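You operate a simulated robot arm through the tools that you are given. There is no shell and no other tool.

You are at the controls of a simulated two-armed robot. One attempt, no reset.

JOB
Set the warm well to 75 C, stand the herb rice pan in it and probe the rice.
Fine: Use the probe on the well counter, lay it back and close the lid.
Where things are to end (x, y in the base frame): pan within 0.06 m of [0.91, 0.35].
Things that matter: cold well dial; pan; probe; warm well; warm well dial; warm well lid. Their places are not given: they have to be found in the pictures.

The check looks at the end state, three seconds after you hand in, the way a careful person would. Anything else that was tipped, shoved, dropped, spilled or broken makes it a failure. A push-on lid holds only when it is set on centred and level and pressed home; a screw cap is set on level and turned clockwise until tight.

ROBOT AND FRAMES
Two 7-joint arms with fingered hands on one trunk that stands fixed in place. Base frame: the origin is at the foot of the trunk, x ahead of it, y to its left, z up. Units: m, degrees, N and s.
The left shoulder is at [0.02, 0.269, 1.197], the right one opposite. Each reaches about 1.298 m from its shoulder. Payload 5 kg a hand.
Tool frame (each hand has its own): the origin (TCP) lies between the finger pads and is the grasp point; the fingertips stand 0.042 m ahead of it; z points along the fingers, y is the line along which they close. The gripper opens to 0.208 m; its body begins 0.119 m behind the TCP. The gripper is a hand of 4 fingers: y runs from the thumb to the fingers, the wrist lies at [0, 0, -0.317] in the tool frame, and closing takes about 1.5 s.
Orientation is told as [roll, pitch, yaw] about the base's x, y, z axes, in that order, counted from this pose: with the fingers straight down and closing along the base's y, the tool's x points along the base's -x, its y along +y and its z along -z.

CONTROLS
- The arms move only by the tool play_rows. It takes "left_increments", "right_increments" or both (then of equal length, played together; a hand with none holds still); each is a list of rows, each a list of 6 numbers: the shift along the tool's x, y, z in m, then the turn, a rotation vector about the tool's x, y, z in degrees. In form: [[tx, ty, tz, wx, wy, wz], ...]. A call has 1 to 20 rows; each row is the pose to reach, as a shift and turn from the pose commanded when the call began, along the tool's axes at that moment. "left_jaw" and "right_jaw" are, for a hand that has rows, the finger opening in m, from 0 to 0.208, set as the call begins (left out, the last holds). Each row takes 0.2 s and may step no farther than 0.05 m and 8.6 degrees from the row before; otherwise, or with a gripper value out of range, the whole call is refused. A pose out of reach is approached as far as the arm can. The call stops where the force on the tool passes 90 N (or 10 N more than at its start, if that is more) or the arm is blocked; 0.2 s more then pass. Each finger travels about 0.153 m/s and halts on what it meets, pressing with about 33 N; the grip force reading is that of the motor and also rises with nothing between the fingers. The clock runs only during rows and for 0.2 s after the last one: add rows that repeat a pose to give the fingers time. The reply holds the time, the measured pose of the TCP, the force on the tool along the base axes, the opening and the grip force, in the units named above and with some noise, with the torque about the TCP (base axes, N m) and any sound that the robot's microphone picked up.
- Cameras (640 x 400 px; columns grow to the right, rows downward): "scene" is now at [0.1465, 0.0368, 1.4528]; the picture's right is [0.44, -0.90, 0.00], its down [-0.58, -0.28, -0.76] and it looks along [0.68, 0.33, -0.65] (base axes); focal length 219 px, centre (320, 200). "left" rides on the left gripper at [-0.093, 0.001, -0.146] in its tool frame; the picture's right is [-0.01, -1.00, 0.00], its down [0.84, -0.01, -0.54] and it looks along [0.54, -0.01, 0.84] (tool axes); focal length 280 px, centre (320, 200). "right" rides on the right gripper at [0.094, 0.001, -0.146] in its tool frame; the picture's right is [-0.02, 1.00, 0.00], its down [-0.84, -0.01, -0.54] and it looks along [-0.54, -0.01, 0.84] (tool axes); focal length 280 px, centre (320, 200).
- get_image(camera): a new picture of that camera. No time passes.
- raise_lower(by): moves the trunk up (or, below 0, down) by that many m; the arms and the scene camera ride with it, the base frame stays. It gives what a move gives, with no picture.
- curl_fingers(finger1, finger2, finger3, thumb_bend, hand): sets how far each is bent, from 0 (flat) to 1 (curled in); at 0.3 the hand is open as for a grip, at 0.7 the pads meet at the TCP. One left out holds its place. A second passes; each finger stops where it meets its share of the squeeze, and holds until it gets a number again. A gripper value or a shape takes the hand back. It gives what a move gives, with no picture; readings hold the bend of each and the force on the fingers (four entries, about 0 where the hand has none), thumb and palm.
- preshape(shape, hand): the hand has 4 fingers and takes this shape, open, in about a second: jaw (thumb against the fingers, like two jaws); tri (thumb and two fingers); tip (a fingertip pinch); poke (one finger out to press); point (the index stretched); flat (the hand flat); cup (the hand cupped); fist (a fist). The gripper value then closes the fingers along that shape, each until it touches; the sizes above hold for jaw. It gives what a move gives, with no picture.
- turn_head(pan, tilt): turns the head with the scene camera to pan (to the left, within 80 degrees either way) and tilt (down, from -29 to 69), counted from straight ahead of the robot (the tilt from the chest, where the trunk bows). It gives what a move gives.
- pixel_to_xyz(camera, pixels): for up to 12 pixels [column, row] of the newest picture of that camera ("zoom" is the newest enlarged one), the place [x, y, z] in the base frame of the surface seen there, good to about 0.002 m. No time passes.
- close_up(camera, box): a new picture of the part [left, top, right, bottom] of that camera's present view, enlarged. No time passes.
- finish_job(): hands the job in; it is judged then, once.

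Open the grippers and draw the arms clear of the work before you hand the job in, unless the task says otherwise.

The tools are called after ">>>" as name(argument=value, ...) on one line, values as JSON. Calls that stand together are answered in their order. play_rows: Moves the arms, as the interface text tells. Its arguments: {"type":"object","properties":{"left_increments":{"type":"array"},"left_jaw":{"type":"number"},"right_increments":{"type":"array"},"right_jaw":{"type":"number"}},"required":[]} The other tools are called the same way: raise_lower (by) moves the trunk up or down; preshape (shape, hand) gives the hand a shape; curl_fingers (finger1, finger2, finger3, thumb_bend, hand) moves the fingers one by one; turn_head (pan, tilt) turns the head that bears the scene camera; get_image (camera) takes a picture; pixel_to_xyz (camera, pixels) gives the place of the surface under pixels of a picture; close_up (camera, box) takes an enlarged picture of a part of a camera's view; finish_job () hands the job in.

At the start:

```text
clock: 0.0
left_tool_pos: [0.4735, 0.4808, 1.3]
left_ee_rot: [-0.1, 0.0, 22.5]
left_contact_force: [0.2, 0.7, 0.3]
left_wrist_torque: [0.0, -0.01, 0.02]
left_grip_width: 0.2076
left_finger_force: 0.1
left_shape: jaw
left_bend: [0.3, 0.3, 0.3, 0.3]
left_finger forces: [0.0, 0.0, 0.0, 0.0, 0.1, 0.0]
right_tool_pos: [0.4671, 0.0008, 1.3112]
right_ee_rot: [0.0, 0.0, 22.3]
right_contact_force: [-0.4, 0.3, 0.2]
right_wrist_torque: [0.02, 0.02, -0.03]
right_grip_width: 0.208
right_finger_force: 0.0
right_shape: jaw
right_bend: [0.3, 0.3, 0.3, 0.3]
right_finger forces: [0.1, 0.0, 0.1, 0.1, 0.1, 0.0]
trunk travel left (down, up): [-0.575, 0.046]
head pan, tilt (commanded): [25.9, 40.6]
```

scene: 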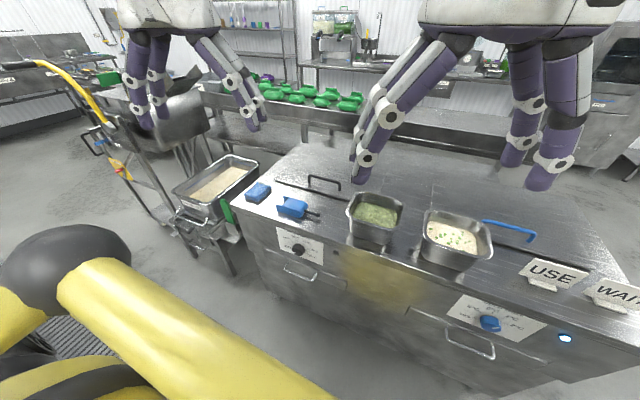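
right: 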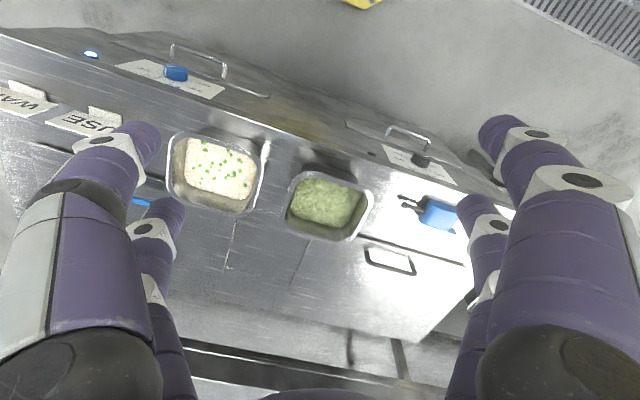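
left: 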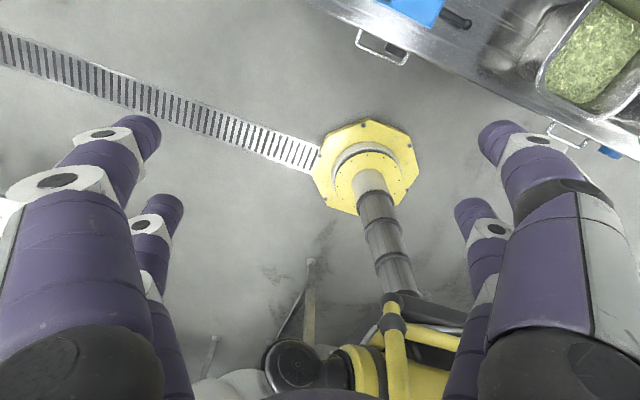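

The scene shows a counter with two pans (one green at (375,215), one white with green herbs at (455,235)), two dials (298,250) and (490,323), blue handles and signs. I'll enlarge parts to read the labels.

>>> close_up(camera="scene", box=[230, 160, 430, 285])

>>> close_up(camera="scene", box=[400, 190, 640, 340])

>>> close_up(camera="scene", box=[420, 270, 600, 382])

>>> close_up(camera="scene", box=[120, 120, 280, 260])

```text
3.20 times, centred on (330, 222) of scene
```

zoom: 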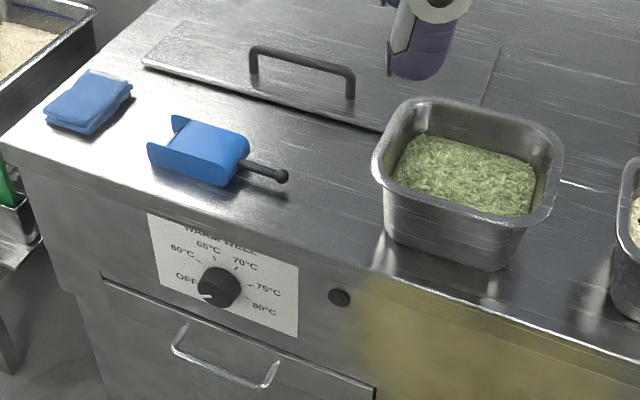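

```text
2.67 times, centred on (520, 265) of scene
```

zoom: 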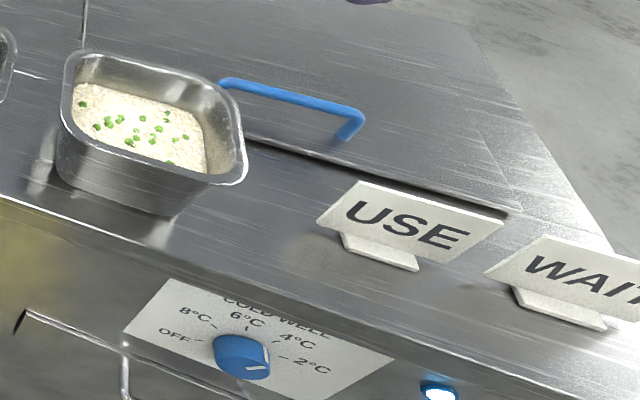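

```text
3.56 times, centred on (510, 326) of scene
```

zoom: 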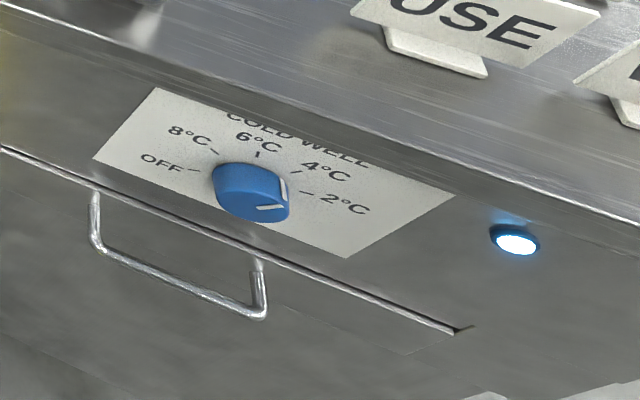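

```text
2.86 times, centred on (200, 190) of scene
```

zoom: 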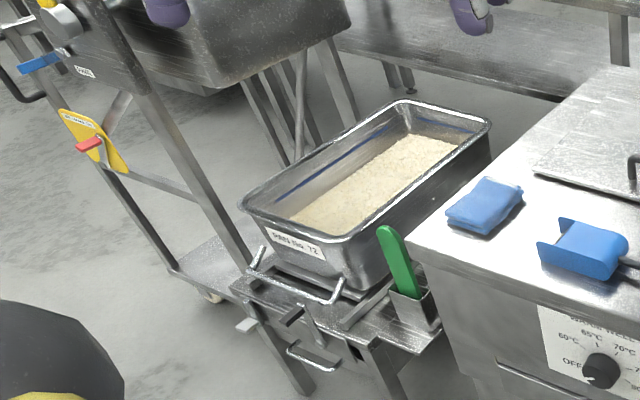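

The warm well dial (298,250) points at OFF, and the cold one at 2C. I'll look closer at the pans, the blue items and other candidate probes.

>>> close_up(camera="scene", box=[235, 170, 335, 232])

>>> close_up(camera="scene", box=[335, 180, 415, 250])

>>> close_up(camera="scene", box=[410, 195, 500, 275])

>>> close_up(camera="scene", box=[265, 220, 335, 280])

>>> close_up(camera="scene", box=[200, 0, 520, 130])

>>> close_up(camera="left", box=[340, 0, 640, 180])

>>> close_up(camera="right", box=[140, 100, 520, 300])

```text
6.40 times, centred on (285, 201) of scene
```

zoom: 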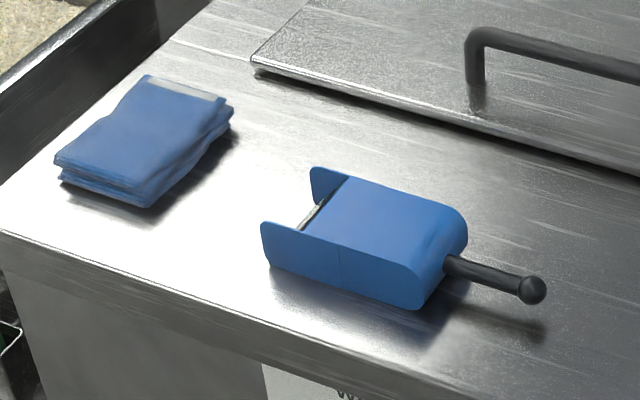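

```text
5.71 times, centred on (375, 215) of scene
```

zoom: 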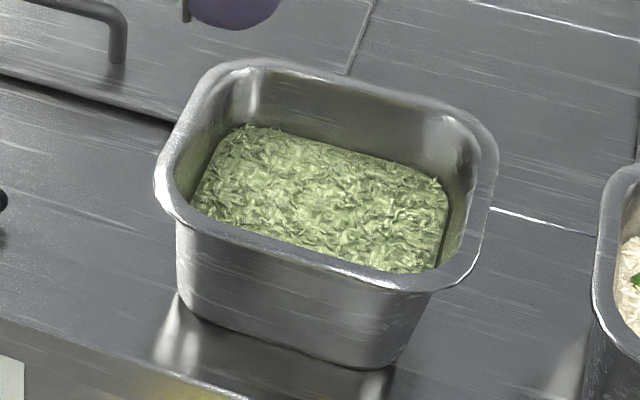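

```text
5.00 times, centred on (455, 235) of scene
```

zoom: 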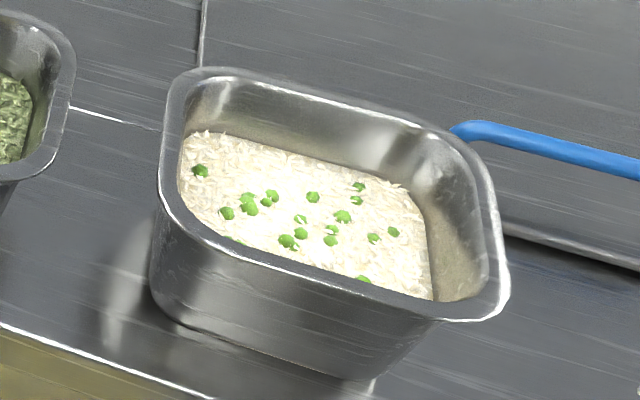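

```text
6.67 times, centred on (300, 250) of scene
```

zoom: 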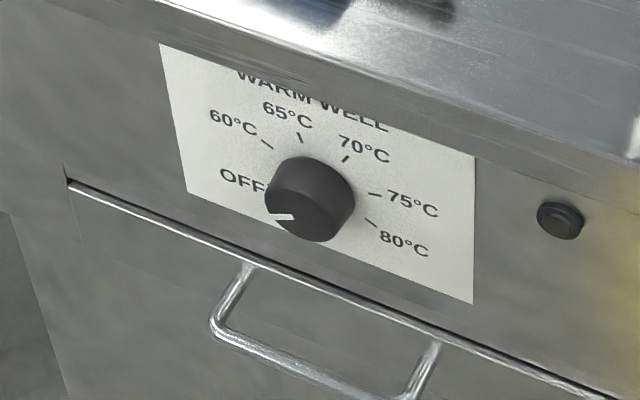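

```text
2.00 times, centred on (360, 65) of scene
```

zoom: 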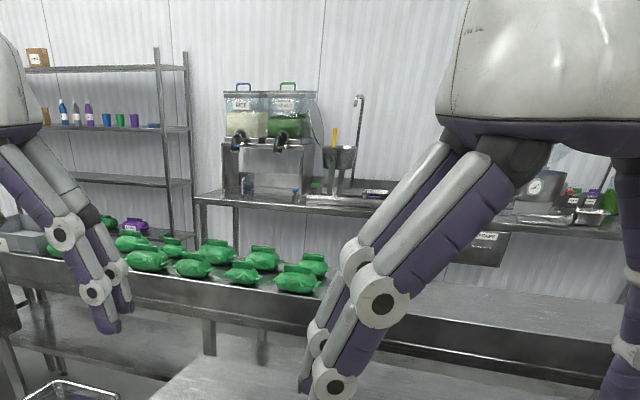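

```text
2.13 times, centred on (490, 90) of left
```

zoom: 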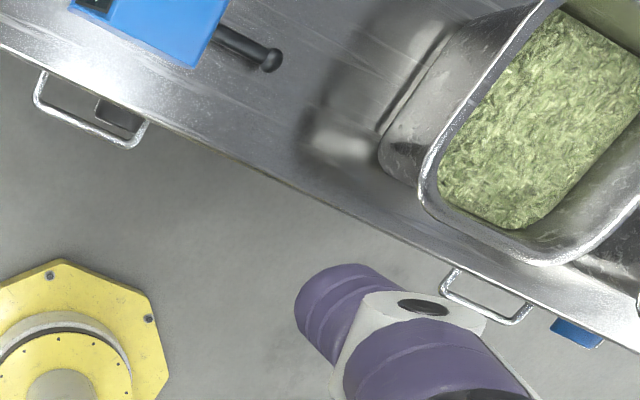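

```text
1.68 times, centred on (330, 200) of right
```

zoom: 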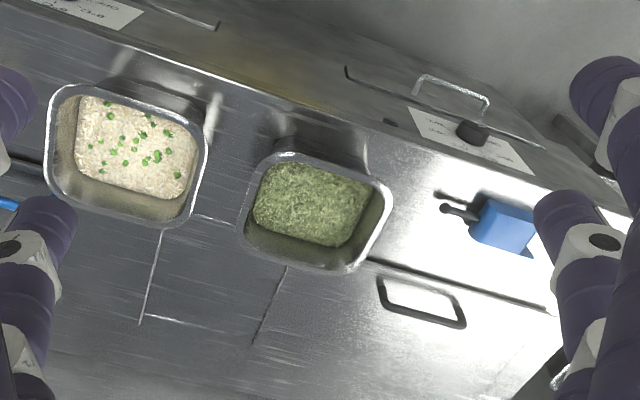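

The blue item at (292,208) may be the probe with a display; I'll look around with the head to the right and left to find other candidates before choosing.

>>> turn_head(pan=-5, tilt=45)

>>> get_image(camera="scene")

```text
clock: 1.0
left_tool_pos: [0.4746, 0.4806, 1.301]
left_ee_rot: [0.0, 0.0, 22.4]
left_contact_force: [0.6, 0.4, 0.0]
left_wrist_torque: [0.01, 0.0, -0.03]
left_grip_width: 0.2075
left_finger_force: 0.0
left_shape: jaw
left_bend: [0.3, 0.3, 0.3, 0.3]
left_finger forces: [0.0, 0.0, 0.0, 0.1, 0.0, 0.1]
right_tool_pos: [0.4684, -0.0002, 1.3119]
right_ee_rot: [0.0, 0.0, 22.4]
right_contact_force: [0.1, 1.4, 0.1]
right_wrist_torque: [0.01, 0.01, 0.03]
right_grip_width: 0.2077
right_finger_force: 0.0
right_shape: jaw
right_bend: [0.3, 0.3, 0.3, 0.3]
right_finger forces: [0.1, 0.0, 0.0, 0.1, 0.0, 0.1]
trunk travel left (down, up): [-0.575, 0.046]
head pan, tilt (commanded): [-5.0, 45.0]
```

```text
taken
```

scene: 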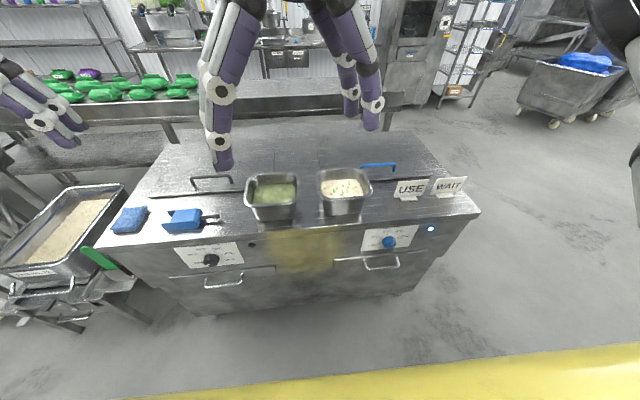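

Now the whole well counter is in view. I'll enlarge the counter parts again and fetch positions of key points.

>>> close_up(camera="scene", box=[100, 160, 300, 285])

>>> close_up(camera="scene", box=[300, 150, 500, 275])

>>> close_up(camera="scene", box=[0, 180, 140, 330])

>>> pixel_to_xyz(camera="scene", pixels=[[212, 260], [388, 242], [182, 222], [215, 219], [273, 195], [345, 190], [211, 178], [378, 166], [130, 218], [320, 215], [160, 180], [430, 160]])

```text
3.20 times, centred on (200, 222) of scene
```

zoom: 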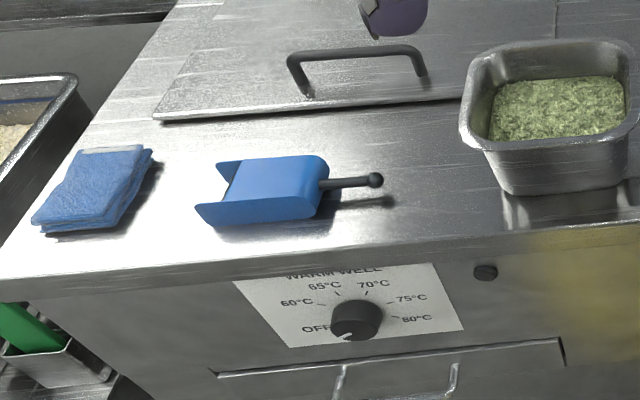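

```text
3.20 times, centred on (400, 212) of scene
```

zoom: 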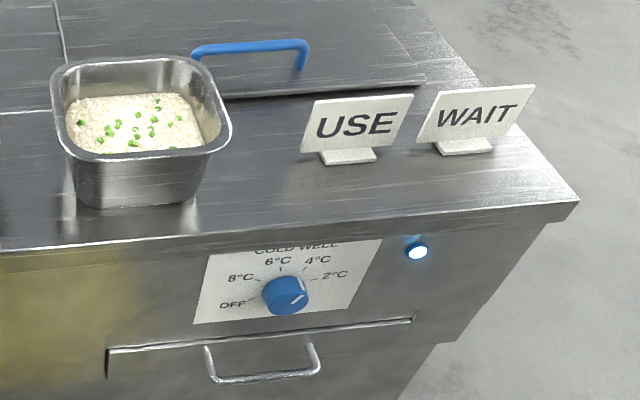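

```text
2.67 times, centred on (70, 255) of scene
```

zoom: 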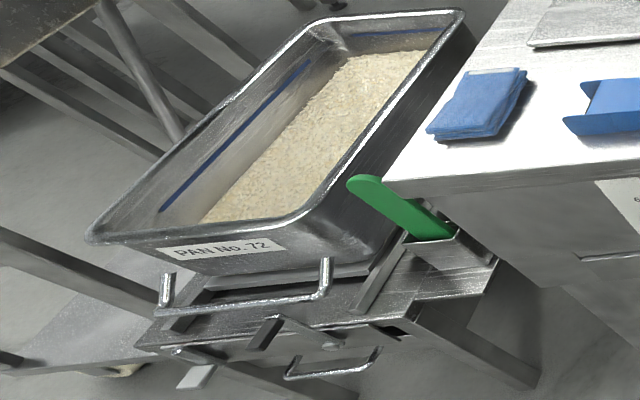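

```text
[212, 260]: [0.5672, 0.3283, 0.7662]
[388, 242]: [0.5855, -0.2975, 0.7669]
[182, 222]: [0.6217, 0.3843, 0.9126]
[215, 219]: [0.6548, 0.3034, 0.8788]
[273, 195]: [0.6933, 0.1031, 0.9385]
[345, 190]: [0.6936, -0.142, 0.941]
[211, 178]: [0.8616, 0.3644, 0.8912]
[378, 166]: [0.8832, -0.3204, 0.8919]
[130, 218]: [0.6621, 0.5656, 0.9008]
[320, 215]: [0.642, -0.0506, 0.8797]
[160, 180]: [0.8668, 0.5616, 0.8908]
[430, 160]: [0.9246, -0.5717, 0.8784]
```

The counter top is at z≈0.879, lids ≈0.891, pans near (0.69,0.10) and (0.69,-0.14), blue instrument near (0.62,0.38). I'll move the left hand forward over the warm lid with yaw 0 so its camera looks back at the instrument from above.

>>> play_rows(left_increments=[[-0.027, -0.02, 0.005, 0, 0, 2.25], [-0.054, -0.04, 0.01, 0, 0, 4.5], [-0.081, -0.06, 0.015, 0, 0, 6.75], [-0.108, -0.08, 0.02, 0, 0, 9], [-0.135, -0.1, 0.025, 0, 0, 11.25], [-0.162, -0.12, 0.03, 0, 0, 13.5], [-0.189, -0.14, 0.035, 0, 0, 15.75], [-0.216, -0.16, 0.04, 0, 0, 18], [-0.243, -0.18, 0.045, 0, 0, 20.25], [-0.27, -0.2, 0.05, 0, 0, 22.5]])

>>> get_image(camera="left")

>>> get_image(camera="right")

```text
clock: 3.2
left_tool_pos: [0.8032, 0.3981, 1.2482]
left_ee_rot: [-0.1, 0.2, 0.0]
left_contact_force: [2.6, 0.1, -1.0]
left_wrist_torque: [-0.02, 0.22, -0.02]
left_grip_width: 0.2081
left_finger_force: 0.1
left_shape: jaw
left_bend: [0.3, 0.3, 0.3, 0.3]
left_finger forces: [0.0, 0.0, 0.0, 0.0, 0.0, 0.0]
right_tool_pos: [0.4687, 0.0, 1.3103]
right_ee_rot: [0.0, 0.1, 22.3]
right_contact_force: [0.3, -0.5, -0.2]
right_wrist_torque: [-0.03, 0.16, -0.02]
right_grip_width: 0.2079
right_finger_force: 0.0
right_shape: jaw
right_bend: [0.3, 0.3, 0.3, 0.3]
right_finger forces: [0.1, 0.0, 0.0, 0.1, 0.0, 0.0]
trunk travel left (down, up): [-0.575, 0.046]
head pan, tilt (commanded): [-5.0, 45.0]
```

```text
taken
```

left: 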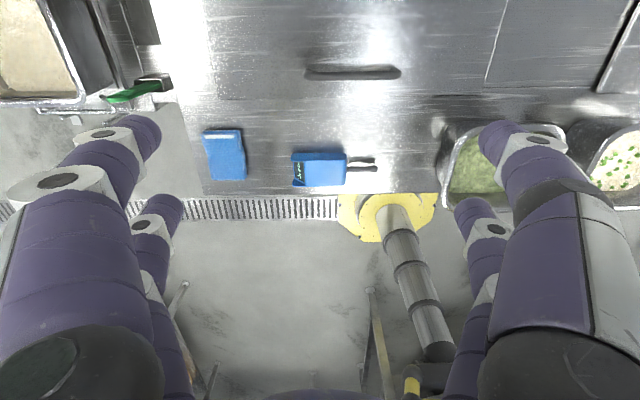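

```text
taken
```

right: 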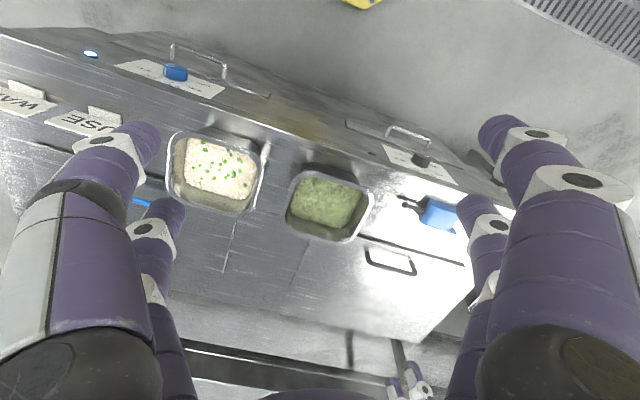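

The left camera now looks down on the instrument at (320,168), the cloth at (225,155) and lid handle (352,72). I'll enlarge those.

>>> close_up(camera="left", box=[190, 110, 390, 200])

>>> pixel_to_xyz(camera="left", pixels=[[292, 168], [347, 168], [320, 155], [320, 184], [362, 163], [376, 165], [310, 72], [400, 72], [352, 70], [488, 84], [205, 130], [245, 178]])

>>> close_up(camera="left", box=[180, 0, 560, 130])

```text
3.20 times, centred on (290, 155) of left
```

zoom: 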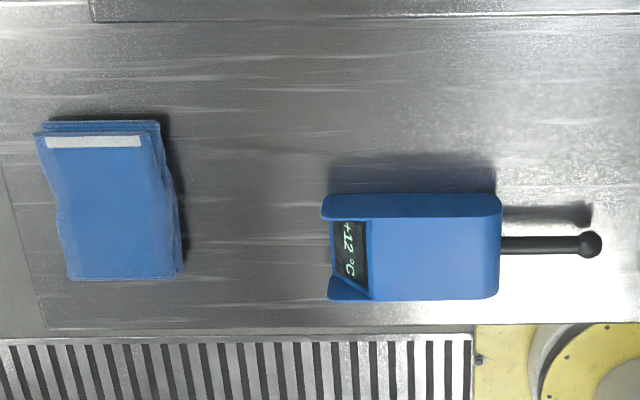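

```text
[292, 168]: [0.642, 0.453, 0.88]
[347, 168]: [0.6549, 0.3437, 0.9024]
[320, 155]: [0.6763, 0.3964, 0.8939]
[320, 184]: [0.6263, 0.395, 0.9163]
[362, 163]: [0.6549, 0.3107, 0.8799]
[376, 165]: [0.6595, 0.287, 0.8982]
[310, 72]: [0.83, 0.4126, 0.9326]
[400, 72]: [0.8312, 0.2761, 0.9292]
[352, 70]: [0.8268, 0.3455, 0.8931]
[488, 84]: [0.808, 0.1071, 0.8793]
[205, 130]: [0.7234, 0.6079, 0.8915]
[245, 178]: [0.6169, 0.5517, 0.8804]
```

```text
1.68 times, centred on (370, 65) of left
```

zoom: 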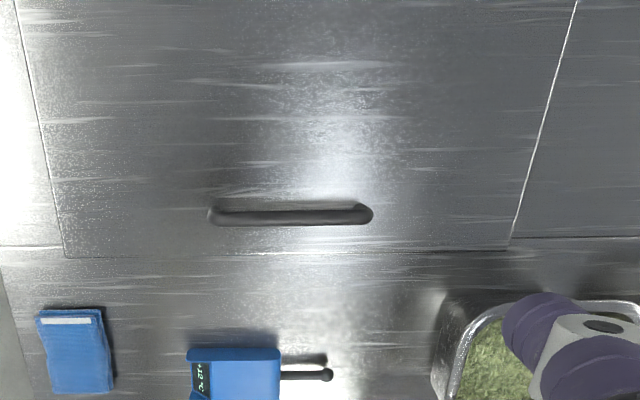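

The instrument is the probe (display "+12 °C", rod with ball tip toward -y). Next I move the right hand over the pans to inspect the contents closely.

>>> close_up(camera="right", box=[270, 150, 390, 250])

>>> close_up(camera="right", box=[155, 120, 275, 220])

>>> close_up(camera="scene", box=[235, 160, 385, 230])

>>> close_up(camera="right", box=[0, 40, 150, 140])

```text
4.00 times, centred on (330, 200) of right
```

zoom: 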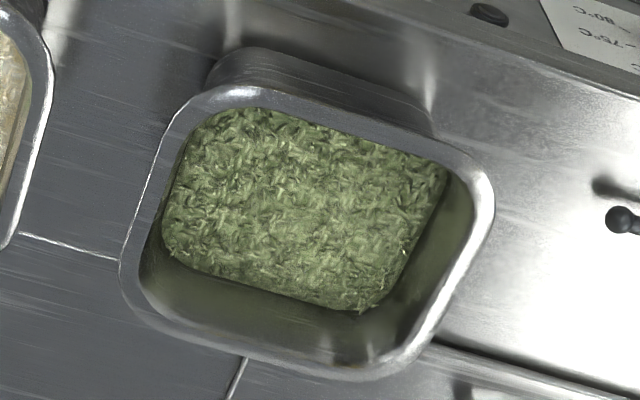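

```text
4.00 times, centred on (215, 170) of right
```

zoom: 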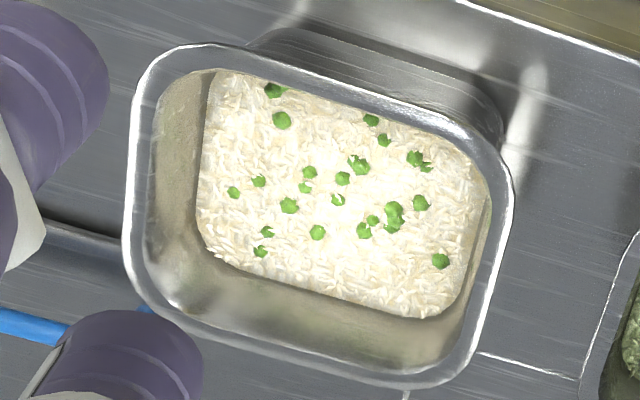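

```text
4.27 times, centred on (310, 195) of scene
```

zoom: 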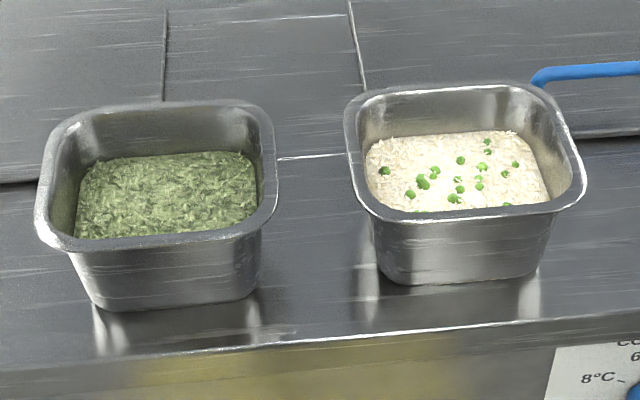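

```text
4.00 times, centred on (75, 90) of right
```

zoom: 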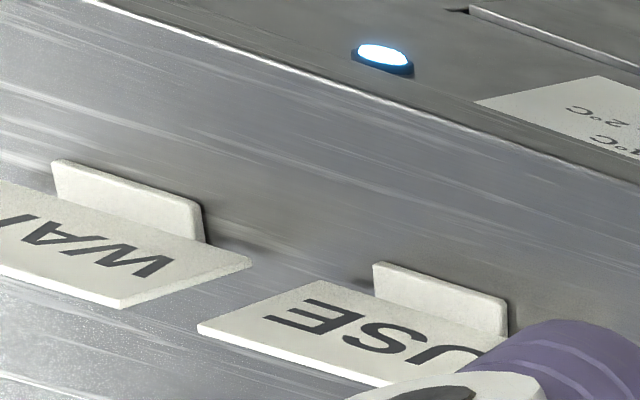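

To tell which is the herb rice, I bring the right hand lower and centred between the pans (TCP ≈ (0.60,-0.02,1.08), yaw 0) for a closer wrist view.

>>> play_rows(right_increments=[[-0.0142, -0.0085, 0.0288, 0, 0, 2.79], [-0.0284, -0.017, 0.0575, 0, 0, 5.58], [-0.0426, -0.0256, 0.0863, 0, 0, 8.36], [-0.0568, -0.0341, 0.115, 0, 0, 11.15], [-0.071, -0.0426, 0.1438, 0, 0, 13.94], [-0.0852, -0.0512, 0.1725, 0, 0, 16.73], [-0.0994, -0.0597, 0.2013, 0, 0, 19.51], [-0.1136, -0.0682, 0.23, 0, 0, 22.3]])

>>> get_image(camera="right")

>>> close_up(camera="right", box=[180, 100, 330, 200])

>>> close_up(camera="right", box=[340, 100, 490, 200])

```text
clock: 5.0
left_tool_pos: [0.802, 0.3983, 1.2496]
left_ee_rot: [0.0, 0.0, -0.1]
left_contact_force: [0.2, -0.8, -1.0]
left_wrist_torque: [0.08, 0.02, -0.03]
left_grip_width: 0.2079
left_finger_force: 0.0
left_shape: jaw
left_bend: [0.3, 0.3, 0.3, 0.3]
left_finger forces: [0.1, 0.1, 0.0, 0.0, 0.0, 0.0]
right_tool_pos: [0.599, -0.0193, 1.0811]
right_ee_rot: [-0.1, 0.0, 0.1]
right_contact_force: [0.5, -0.4, 0.4]
right_wrist_torque: [0.01, 0.04, -0.01]
right_grip_width: 0.208
right_finger_force: 0.1
right_shape: jaw
right_bend: [0.3, 0.3, 0.3, 0.3]
right_finger forces: [0.1, 0.0, 0.0, 0.0, 0.0, 0.0]
trunk travel left (down, up): [-0.575, 0.046]
head pan, tilt (commanded): [-5.0, 45.0]
```

```text
taken
```

right: 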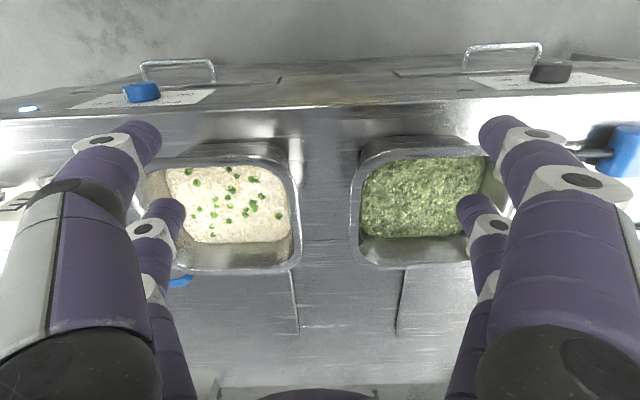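

```text
4.00 times, centred on (255, 150) of right
```

zoom: 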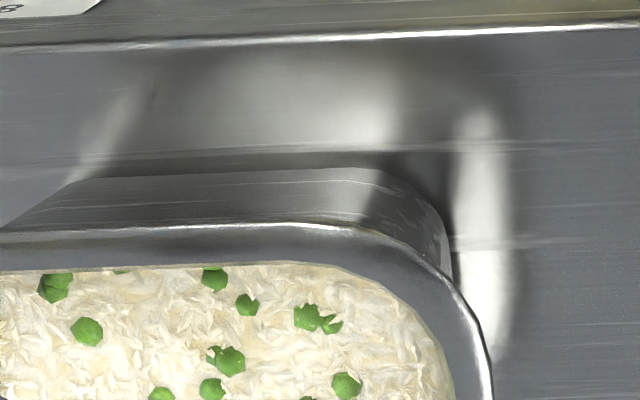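

```text
4.00 times, centred on (415, 150) of right
```

zoom: 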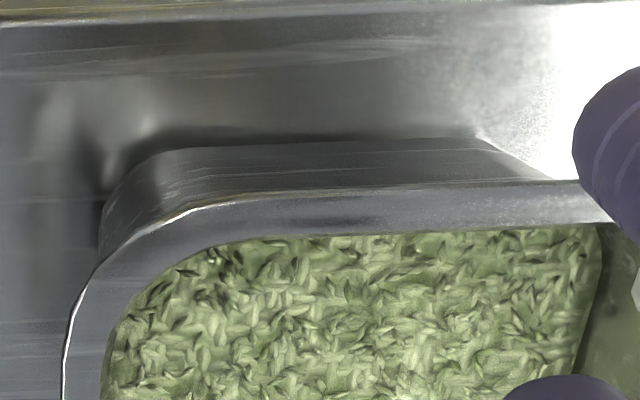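

The white rice holds pea-like green balls, while the green pan is rice tinted green with herb bits, so the herb rice is the green pan near (0.69,0.10). Let me check the scene view and measure the green pan.

>>> get_image(camera="scene")

>>> pixel_to_xyz(camera="right", pixels=[[420, 157], [420, 261], [355, 200], [420, 190], [300, 200], [410, 148], [420, 240], [375, 165], [395, 280], [297, 330]])

>>> pixel_to_xyz(camera="left", pixels=[[219, 98], [483, 93], [488, 84], [500, 20], [215, 60], [225, 92], [480, 86], [352, 100]])

```text
taken
```

scene: 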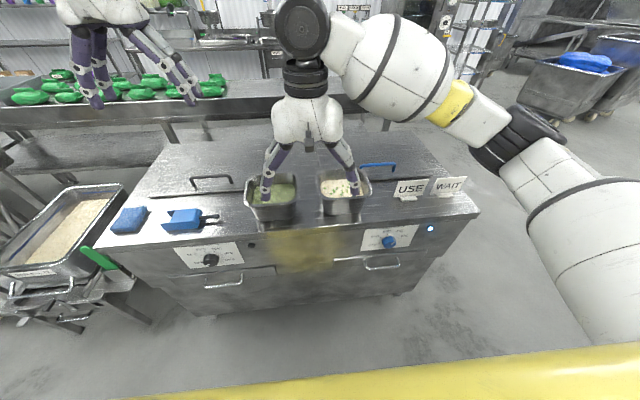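

```text
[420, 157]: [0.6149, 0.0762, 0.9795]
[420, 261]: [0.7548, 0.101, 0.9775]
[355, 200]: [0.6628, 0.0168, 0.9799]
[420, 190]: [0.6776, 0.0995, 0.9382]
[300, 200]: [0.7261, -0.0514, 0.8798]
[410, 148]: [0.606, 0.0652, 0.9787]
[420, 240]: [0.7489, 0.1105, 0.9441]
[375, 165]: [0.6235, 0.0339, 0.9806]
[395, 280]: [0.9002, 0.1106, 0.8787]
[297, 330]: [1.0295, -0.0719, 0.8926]
```

```text
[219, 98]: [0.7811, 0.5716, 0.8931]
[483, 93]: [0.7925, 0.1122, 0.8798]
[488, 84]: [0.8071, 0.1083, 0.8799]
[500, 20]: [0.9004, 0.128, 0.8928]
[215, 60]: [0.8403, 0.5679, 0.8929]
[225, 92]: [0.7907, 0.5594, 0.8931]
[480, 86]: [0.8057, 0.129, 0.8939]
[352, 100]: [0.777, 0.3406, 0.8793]
```

The warm lid spans y≈0.13–0.575 with its front edge at x≈0.78 and the handle bar at (0.83, 0.28–0.41, 0.93). I'll tilt/pan the head to view the lid's back edge for hinges and draw the left hand aside.

>>> turn_head(pan=15, tilt=38)

>>> get_image(camera="scene")

>>> close_up(camera="scene", box=[240, 130, 440, 255])

```text
clock: 5.8
left_tool_pos: [0.8018, 0.3967, 1.251]
left_ee_rot: [0.0, -0.1, -0.1]
left_contact_force: [-0.4, 0.4, -0.6]
left_wrist_torque: [0.0, 0.01, 0.02]
left_grip_width: 0.208
left_finger_force: 0.1
left_shape: jaw
left_bend: [0.3, 0.3, 0.3, 0.3]
left_finger forces: [0.0, 0.0, 0.1, 0.0, 0.0, 0.0]
right_tool_pos: [0.5984, -0.0194, 1.0812]
right_ee_rot: [0.0, 0.0, 0.2]
right_contact_force: [-0.3, -1.2, 0.7]
right_wrist_torque: [0.03, 0.01, 0.04]
right_grip_width: 0.208
right_finger_force: 0.1
right_shape: jaw
right_bend: [0.3, 0.3, 0.3, 0.3]
right_finger forces: [0.0, 0.0, 0.1, 0.0, 0.0, 0.1]
trunk travel left (down, up): [-0.575, 0.046]
head pan, tilt (commanded): [15.0, 38.0]
```

```text
taken
```

scene: 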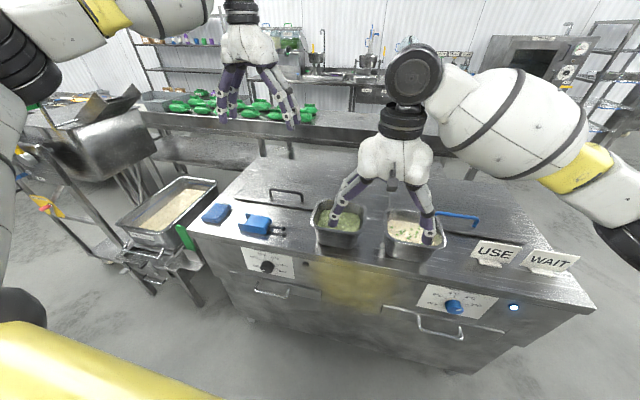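

```text
3.20 times, centred on (340, 192) of scene
```

zoom: 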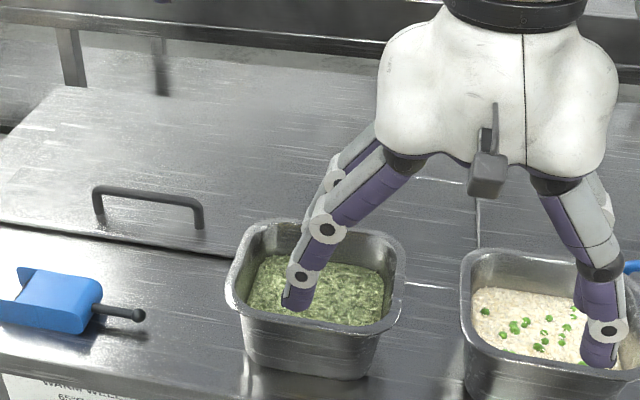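

I'll sample depth along the lid toward its back and along the counter to find where the lid ends.

>>> pixel_to_xyz(camera="scene", pixels=[[300, 200], [302, 190], [304, 180], [306, 170], [307, 165], [308, 160], [309, 157], [310, 154], [260, 165], [265, 160], [330, 165], [250, 180]])

>>> close_up(camera="scene", box=[225, 140, 345, 215])

```text
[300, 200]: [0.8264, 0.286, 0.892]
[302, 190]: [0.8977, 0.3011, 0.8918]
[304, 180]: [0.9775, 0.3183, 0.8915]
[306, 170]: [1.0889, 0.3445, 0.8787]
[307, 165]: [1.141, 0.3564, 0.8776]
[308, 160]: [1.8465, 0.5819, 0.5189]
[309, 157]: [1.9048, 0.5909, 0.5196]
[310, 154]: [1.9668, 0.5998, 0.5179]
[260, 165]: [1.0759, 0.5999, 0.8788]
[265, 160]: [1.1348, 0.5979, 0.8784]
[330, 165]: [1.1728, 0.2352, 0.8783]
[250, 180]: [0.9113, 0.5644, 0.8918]
```

```text
5.33 times, centred on (285, 178) of scene
```

zoom: 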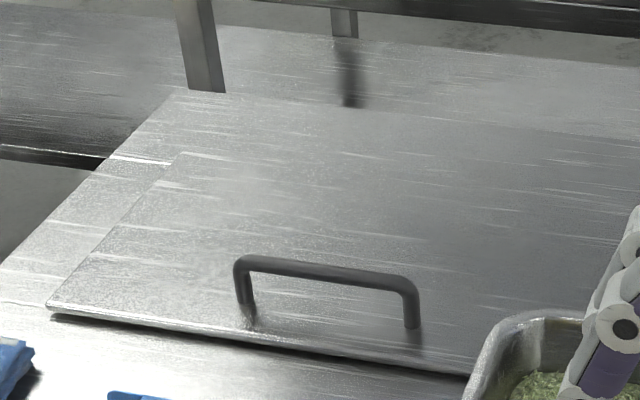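

The lid back edge is near x≈1.04 and the counter back edge ≈1.18. Now I raise the right hand straight up away from the pans, then measure the warm dial.

>>> play_rows(right_increments=[[0, 0, -0.05, 0, 0, 0], [0, 0, -0.1, 0, 0, 0], [0, 0, -0.15, 0, 0, 0], [0, -0.05, -0.17, 0, 0, 0], [0, -0.1, -0.17, 0, 0, 0], [0, -0.15, -0.17, 0, 0, 0]])

>>> turn_head(pan=25, tilt=55)

>>> get_image(camera="scene")

```text
refused: row 4 steps farther than a row can; nothing moved
```

```text
clock: 6.6
left_tool_pos: [0.8015, 0.3977, 1.2507]
left_ee_rot: [0.0, -0.1, 0.0]
left_contact_force: [-0.8, -0.3, -0.8]
left_wrist_torque: [0.01, 0.03, -0.03]
left_grip_width: 0.2079
left_finger_force: 0.1
left_shape: jaw
left_bend: [0.3, 0.3, 0.3, 0.3]
left_finger forces: [0.0, 0.0, 0.0, 0.1, 0.0, 0.1]
right_tool_pos: [0.5983, -0.0198, 1.0819]
right_ee_rot: [0.0, 0.0, 0.1]
right_contact_force: [0.7, -0.4, -0.2]
right_wrist_torque: [0.0, -0.02, 0.01]
right_grip_width: 0.2082
right_finger_force: 0.1
right_shape: jaw
right_bend: [0.3, 0.3, 0.3, 0.3]
right_finger forces: [0.0, 0.0, 0.0, 0.0, 0.0, 0.1]
trunk travel left (down, up): [-0.575, 0.046]
head pan, tilt (commanded): [25.0, 55.0]
```

```text
taken
```

scene: 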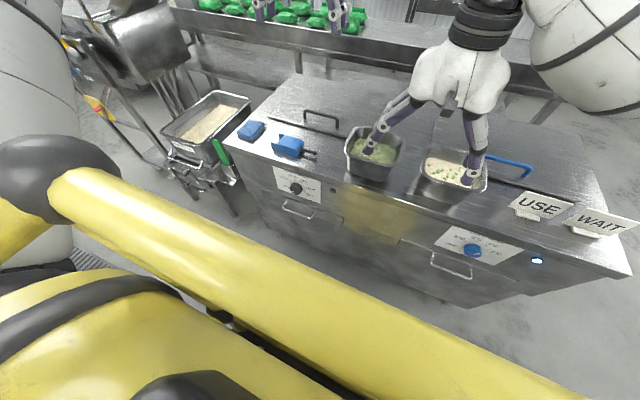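

The yellow bar below the camera may be part of the robot; I'll measure it, and the dial region, then retract the right hand upward with smaller steps.

>>> pixel_to_xyz(camera="scene", pixels=[[270, 270], [120, 200], [420, 330], [60, 340], [296, 187], [290, 180], [310, 178], [316, 195], [280, 170], [330, 165], [300, 230], [250, 168]])

>>> close_up(camera="scene", box=[260, 150, 350, 220])

>>> play_rows(right_increments=[[0, 0, -0.048, 0, 0, 0], [0, 0, -0.096, 0, 0, 0], [0, 0, -0.144, 0, 0, 0], [0, -0.045, -0.16, 0, 0, 0], [0, -0.09, -0.16, 0, 0, 0], [0, -0.135, -0.16, 0, 0, 0]])

```text
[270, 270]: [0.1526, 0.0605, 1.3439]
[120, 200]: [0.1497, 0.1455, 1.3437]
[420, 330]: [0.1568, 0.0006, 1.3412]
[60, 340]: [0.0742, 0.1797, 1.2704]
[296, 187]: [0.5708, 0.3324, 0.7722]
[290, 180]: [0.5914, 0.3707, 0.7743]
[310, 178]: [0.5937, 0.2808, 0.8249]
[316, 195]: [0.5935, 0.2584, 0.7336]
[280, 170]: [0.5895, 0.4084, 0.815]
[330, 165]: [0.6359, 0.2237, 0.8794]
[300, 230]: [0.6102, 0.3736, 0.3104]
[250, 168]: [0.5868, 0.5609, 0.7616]
```

```text
5.71 times, centred on (305, 185) of scene
```

zoom: 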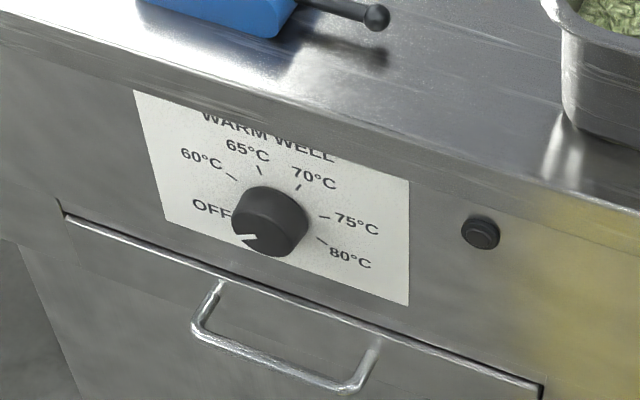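

```text
clock: 8.0
left_tool_pos: [0.8016, 0.3953, 1.2523]
left_ee_rot: [0.1, -0.1, -0.2]
left_contact_force: [-0.7, -2.7, 1.2]
left_wrist_torque: [0.41, 0.02, 0.01]
left_grip_width: 0.2082
left_finger_force: 0.0
left_shape: jaw
left_bend: [0.3, 0.3, 0.3, 0.3]
left_finger forces: [0.1, 0.1, 0.0, 0.0, 0.2, 0.0]
right_tool_pos: [0.5999, -0.1592, 1.2411]
right_ee_rot: [0.1, 0.0, 0.0]
right_contact_force: [0.6, -0.6, -0.4]
right_wrist_torque: [0.18, -0.03, -0.01]
right_grip_width: 0.2083
right_finger_force: 0.1
right_shape: jaw
right_bend: [0.3, 0.3, 0.3, 0.3]
right_finger forces: [0.1, 0.0, 0.0, 0.0, 0.1, 0.0]
trunk travel left (down, up): [-0.575, 0.046]
head pan, tilt (commanded): [25.0, 55.0]
```

The panel is vertical at x≈0.59 and the knob's front face at x≈0.57. I'll measure the ticks, pointer mark and knob edges from the enlarged picture.

>>> pixel_to_xyz(camera="zoom", pixels=[[231, 177], [259, 171], [298, 187], [325, 217], [322, 240], [249, 238], [235, 212], [307, 222], [275, 255], [272, 190], [283, 237], [262, 230]])

>>> close_up(camera="scene", box=[280, 165, 325, 205])

```text
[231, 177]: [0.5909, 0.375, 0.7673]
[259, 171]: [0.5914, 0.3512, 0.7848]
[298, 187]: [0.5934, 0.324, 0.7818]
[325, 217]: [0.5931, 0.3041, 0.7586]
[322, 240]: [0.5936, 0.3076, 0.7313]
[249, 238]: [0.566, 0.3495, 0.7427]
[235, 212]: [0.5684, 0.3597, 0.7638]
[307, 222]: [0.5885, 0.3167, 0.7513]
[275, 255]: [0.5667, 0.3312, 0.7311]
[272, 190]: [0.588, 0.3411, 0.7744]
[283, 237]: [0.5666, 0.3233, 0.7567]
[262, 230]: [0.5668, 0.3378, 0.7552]
```

```text
10.00 times, centred on (302, 185) of scene
```

zoom: 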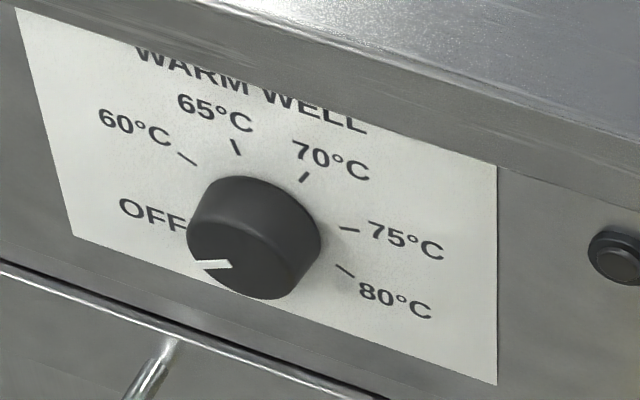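

I'll get the pointer line's direction and knob outline from this 10x picture.

>>> pixel_to_xyz(camera="zoom", pixels=[[195, 266], [210, 265], [228, 264], [190, 235], [215, 285], [265, 296], [320, 240], [295, 285], [235, 195], [240, 146], [350, 229], [346, 271]])

```text
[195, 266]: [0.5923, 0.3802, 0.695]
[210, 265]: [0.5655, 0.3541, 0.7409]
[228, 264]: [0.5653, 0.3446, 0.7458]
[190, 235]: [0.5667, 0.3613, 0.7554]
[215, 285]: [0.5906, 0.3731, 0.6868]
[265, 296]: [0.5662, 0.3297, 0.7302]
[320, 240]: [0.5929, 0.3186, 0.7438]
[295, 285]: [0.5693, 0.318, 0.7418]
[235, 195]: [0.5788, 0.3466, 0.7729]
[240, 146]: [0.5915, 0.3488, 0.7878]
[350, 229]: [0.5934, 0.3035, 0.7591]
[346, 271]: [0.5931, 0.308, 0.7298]
```

The knob centre is ≈(y 0.340, z 0.7495), radius ≈0.0225, face x≈0.566, pointer at about -119° from up, the 75 tick at about +76°. I'll measure the drawer handle below so my fingers clear it.

>>> pixel_to_xyz(camera="scene", pixels=[[284, 208], [297, 214], [310, 218], [293, 200], [317, 210], [300, 215], [330, 187], [345, 193]])

>>> get_image(camera="left")

```text
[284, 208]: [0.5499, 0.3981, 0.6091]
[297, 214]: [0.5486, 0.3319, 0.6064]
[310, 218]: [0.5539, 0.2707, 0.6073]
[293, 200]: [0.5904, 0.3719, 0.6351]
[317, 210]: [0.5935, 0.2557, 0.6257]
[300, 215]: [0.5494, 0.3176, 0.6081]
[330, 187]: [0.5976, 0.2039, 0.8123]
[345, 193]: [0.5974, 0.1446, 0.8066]
```

```text
taken
```

left: 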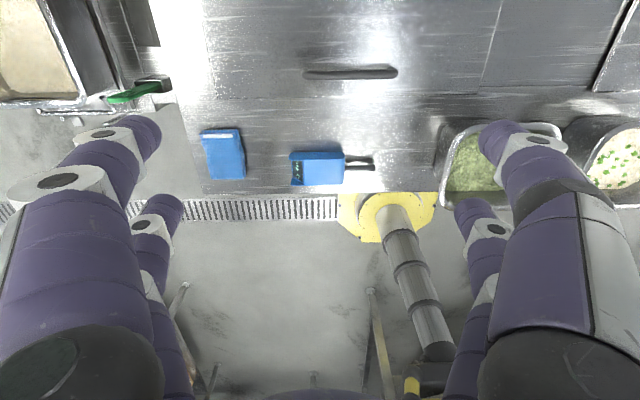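

The drawer handle (z≈0.61) is well below the dial. I move the left hand back in front of the counter while pitching it to point along +x, ending at about (0.45,0.36,1.05).

>>> play_rows(left_increments=[[0.022, -0.002, 0.0125, 0, 0, 0], [0.044, -0.004, 0.025, 0, 0, 0], [0.066, -0.007, 0.0375, 0, 0, 0], [0.088, -0.009, 0.05, 0, 0, 0], [0.11, -0.011, 0.0625, 0, -7.5, 0], [0.132, -0.013, 0.075, 0, -15, 0], [0.154, -0.015, 0.0875, 0, -22.5, 0], [0.176, -0.0175, 0.1, 0, -30, 0], [0.198, -0.02, 0.1125, 0, -37.5, 0], [0.22, -0.022, 0.125, 0, -45, 0], [0.242, -0.024, 0.1375, 0, -52.5, 0], [0.264, -0.026, 0.15, 0, -60, 0], [0.286, -0.028, 0.1625, 0, -67.5, 0], [0.308, -0.031, 0.175, 0, -75, 0], [0.33, -0.033, 0.1875, 0, -82.5, 0], [0.35, -0.035, 0.2, 0, -90, 0]])

>>> get_image(camera="scene")

>>> get_image(camera="left")

```text
clock: 11.6
left_tool_pos: [0.6954, 0.4454, 1.2093]
left_ee_rot: [0.2, -82.8, -0.7]
left_contact_force: [-0.5, -0.2, -0.9]
left_wrist_torque: [0.0, -0.15, 0.15]
left_grip_width: 0.2082
left_finger_force: 0.1
left_shape: jaw
left_bend: [0.3, 0.3, 0.3, 0.3]
left_finger forces: [0.1, 0.1, 0.1, 0.1, 0.0, 0.0]
left hand out of reach, approached as far as the arm can: row 10, 11, 12, 13, 14, 15, 16
right_tool_pos: [0.6004, -0.1565, 1.2403]
right_ee_rot: [-0.1, 0.0, 0.1]
right_contact_force: [0.3, -0.2, 0.5]
right_wrist_torque: [0.07, 0.01, 0.03]
right_grip_width: 0.2081
right_finger_force: 0.0
right_shape: jaw
right_bend: [0.3, 0.3, 0.3, 0.3]
right_finger forces: [0.0, 0.1, 0.0, 0.1, 0.0, 0.1]
trunk travel left (down, up): [-0.575, 0.046]
head pan, tilt (commanded): [25.0, 55.0]
stopped in row 16 (left hand): the arm was blocked; the commanded pose is now the measured one
```

```text
taken
```

scene: 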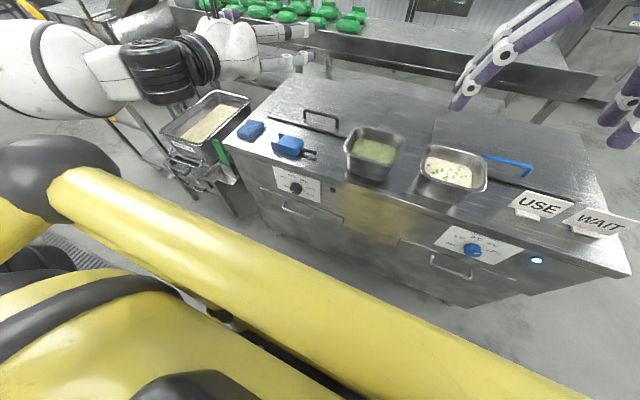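

```text
taken
```

left: 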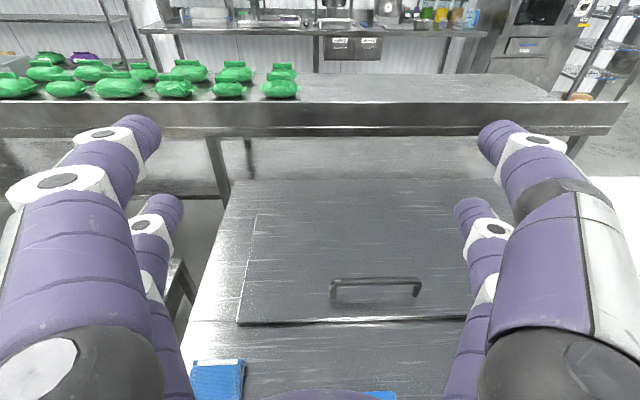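

The arm ran into its fold limit up high near the shoulder; at lower height there's more room. I'll raise the trunk 0.04 for extra room and measure the cart at left so the arm avoids it.

>>> pixel_to_xyz(camera="scene", pixels=[[165, 130], [248, 100], [203, 153], [220, 150], [190, 172], [232, 180], [195, 195], [90, 95], [75, 45]])

>>> raise_lower(by=0.04)

```text
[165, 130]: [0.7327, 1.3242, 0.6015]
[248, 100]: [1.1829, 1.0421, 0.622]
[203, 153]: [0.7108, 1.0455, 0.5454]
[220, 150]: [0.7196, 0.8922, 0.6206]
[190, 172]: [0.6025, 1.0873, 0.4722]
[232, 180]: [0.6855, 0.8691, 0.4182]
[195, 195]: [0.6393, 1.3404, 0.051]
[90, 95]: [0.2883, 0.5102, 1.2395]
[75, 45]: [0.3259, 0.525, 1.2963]
```

```text
clock: 12.4
left_tool_pos: [0.6963, 0.4465, 1.2472]
left_ee_rot: [-0.2, -82.8, -0.3]
left_contact_force: [-0.3, 0.9, 0.3]
left_wrist_torque: [0.0, 0.0, 0.02]
left_grip_width: 0.208
left_finger_force: 0.0
left_shape: jaw
left_bend: [0.3, 0.3, 0.3, 0.3]
left_finger forces: [0.0, 0.0, 0.1, 0.0, 0.0, 0.0]
right_tool_pos: [0.5993, -0.1552, 1.2814]
right_ee_rot: [0.0, -0.1, 0.1]
right_contact_force: [-0.6, 0.5, -0.5]
right_wrist_torque: [0.06, -0.07, 0.0]
right_grip_width: 0.2081
right_finger_force: 0.0
right_shape: jaw
right_bend: [0.3, 0.3, 0.3, 0.3]
right_finger forces: [0.0, 0.1, 0.1, 0.0, 0.0, 0.0]
trunk travel left (down, up): [-0.615, 0.006]
head pan, tilt (commanded): [25.0, 55.0]
```

I route the left hand out to y≈0.6, back in front of the counter, then down to z≈0.85, finishing the pitch to -90.

>>> play_rows(left_increments=[[0.0367, 0.0256, -0.0014, 0, -1.2, 0], [0.0733, 0.0512, -0.0029, 0, -2.4, 0], [0.11, 0.0768, -0.0043, 0, -3.6, 0], [0.1467, 0.1023, -0.0057, 0, -4.8, 0], [0.1833, 0.1279, -0.0072, 0, -6, 0], [0.22, 0.1535, -0.0086, 0, -7.2, 0], [0.2324, 0.1585, -0.0473, 0, -7.2, 0], [0.2448, 0.1635, -0.086, 0, -7.2, 0], [0.2571, 0.1685, -0.1248, 0, -7.2, 0], [0.2695, 0.1735, -0.1635, 0, -7.2, 0], [0.3073, 0.1635, -0.1638, 0, -7.2, 0], [0.3451, 0.1535, -0.1641, 0, -7.2, 0], [0.383, 0.1435, -0.1644, 0, -7.2, 0], [0.4208, 0.1335, -0.1647, 0, -7.2, 0]])

>>> get_image(camera="scene")

>>> get_image(camera="left")

```text
clock: 13.8
left_tool_pos: [0.6266, 0.6199, 0.9816]
left_ee_rot: [51.9, -63.2, -58.9]
left_contact_force: [2.3, -1.5, -0.5]
left_wrist_torque: [0.06, 0.09, 0.21]
left_grip_width: 0.2081
left_finger_force: 0.1
left_shape: jaw
left_bend: [0.3, 0.3, 0.3, 0.3]
left_finger forces: [0.1, 0.1, 0.1, 0.1, 0.0, 0.1]
left hand out of reach, approached as far as the arm can: row 1, 2, 3, 4
right_tool_pos: [0.6028, -0.1583, 1.2786]
right_ee_rot: [0.1, 0.3, -0.1]
right_contact_force: [3.3, -1.8, -0.9]
right_wrist_torque: [0.25, 0.41, 0.01]
right_grip_width: 0.2081
right_finger_force: 0.0
right_shape: jaw
right_bend: [0.3, 0.3, 0.3, 0.3]
right_finger forces: [0.0, 0.0, 0.1, 0.1, 0.0, 0.1]
trunk travel left (down, up): [-0.615, 0.006]
head pan, tilt (commanded): [25.0, 55.0]
stopped in row 7 (left hand): the force on the tool passed its limit at 139 N (the readings are from after the stop); the commanded pose is now the measured one
```

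```text
taken
```

scene: 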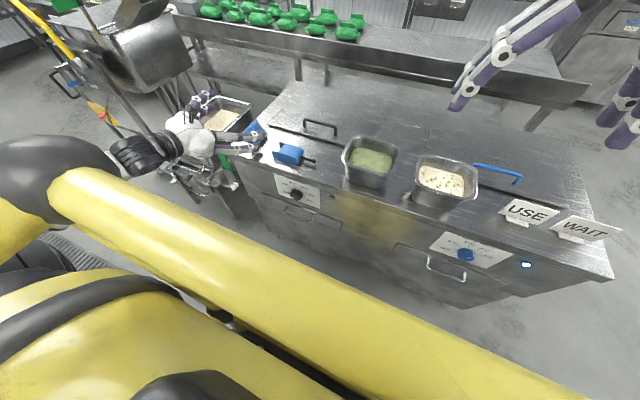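

```text
taken
```

left: 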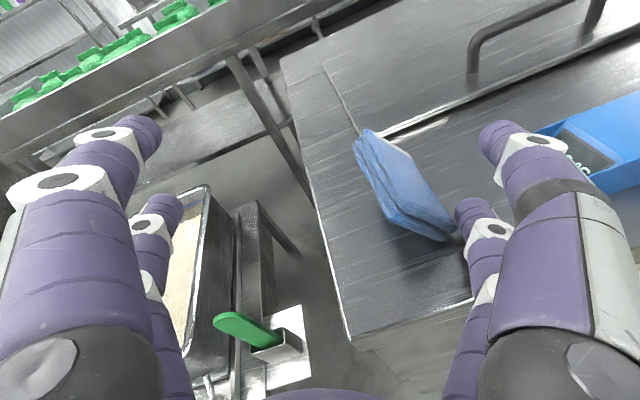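

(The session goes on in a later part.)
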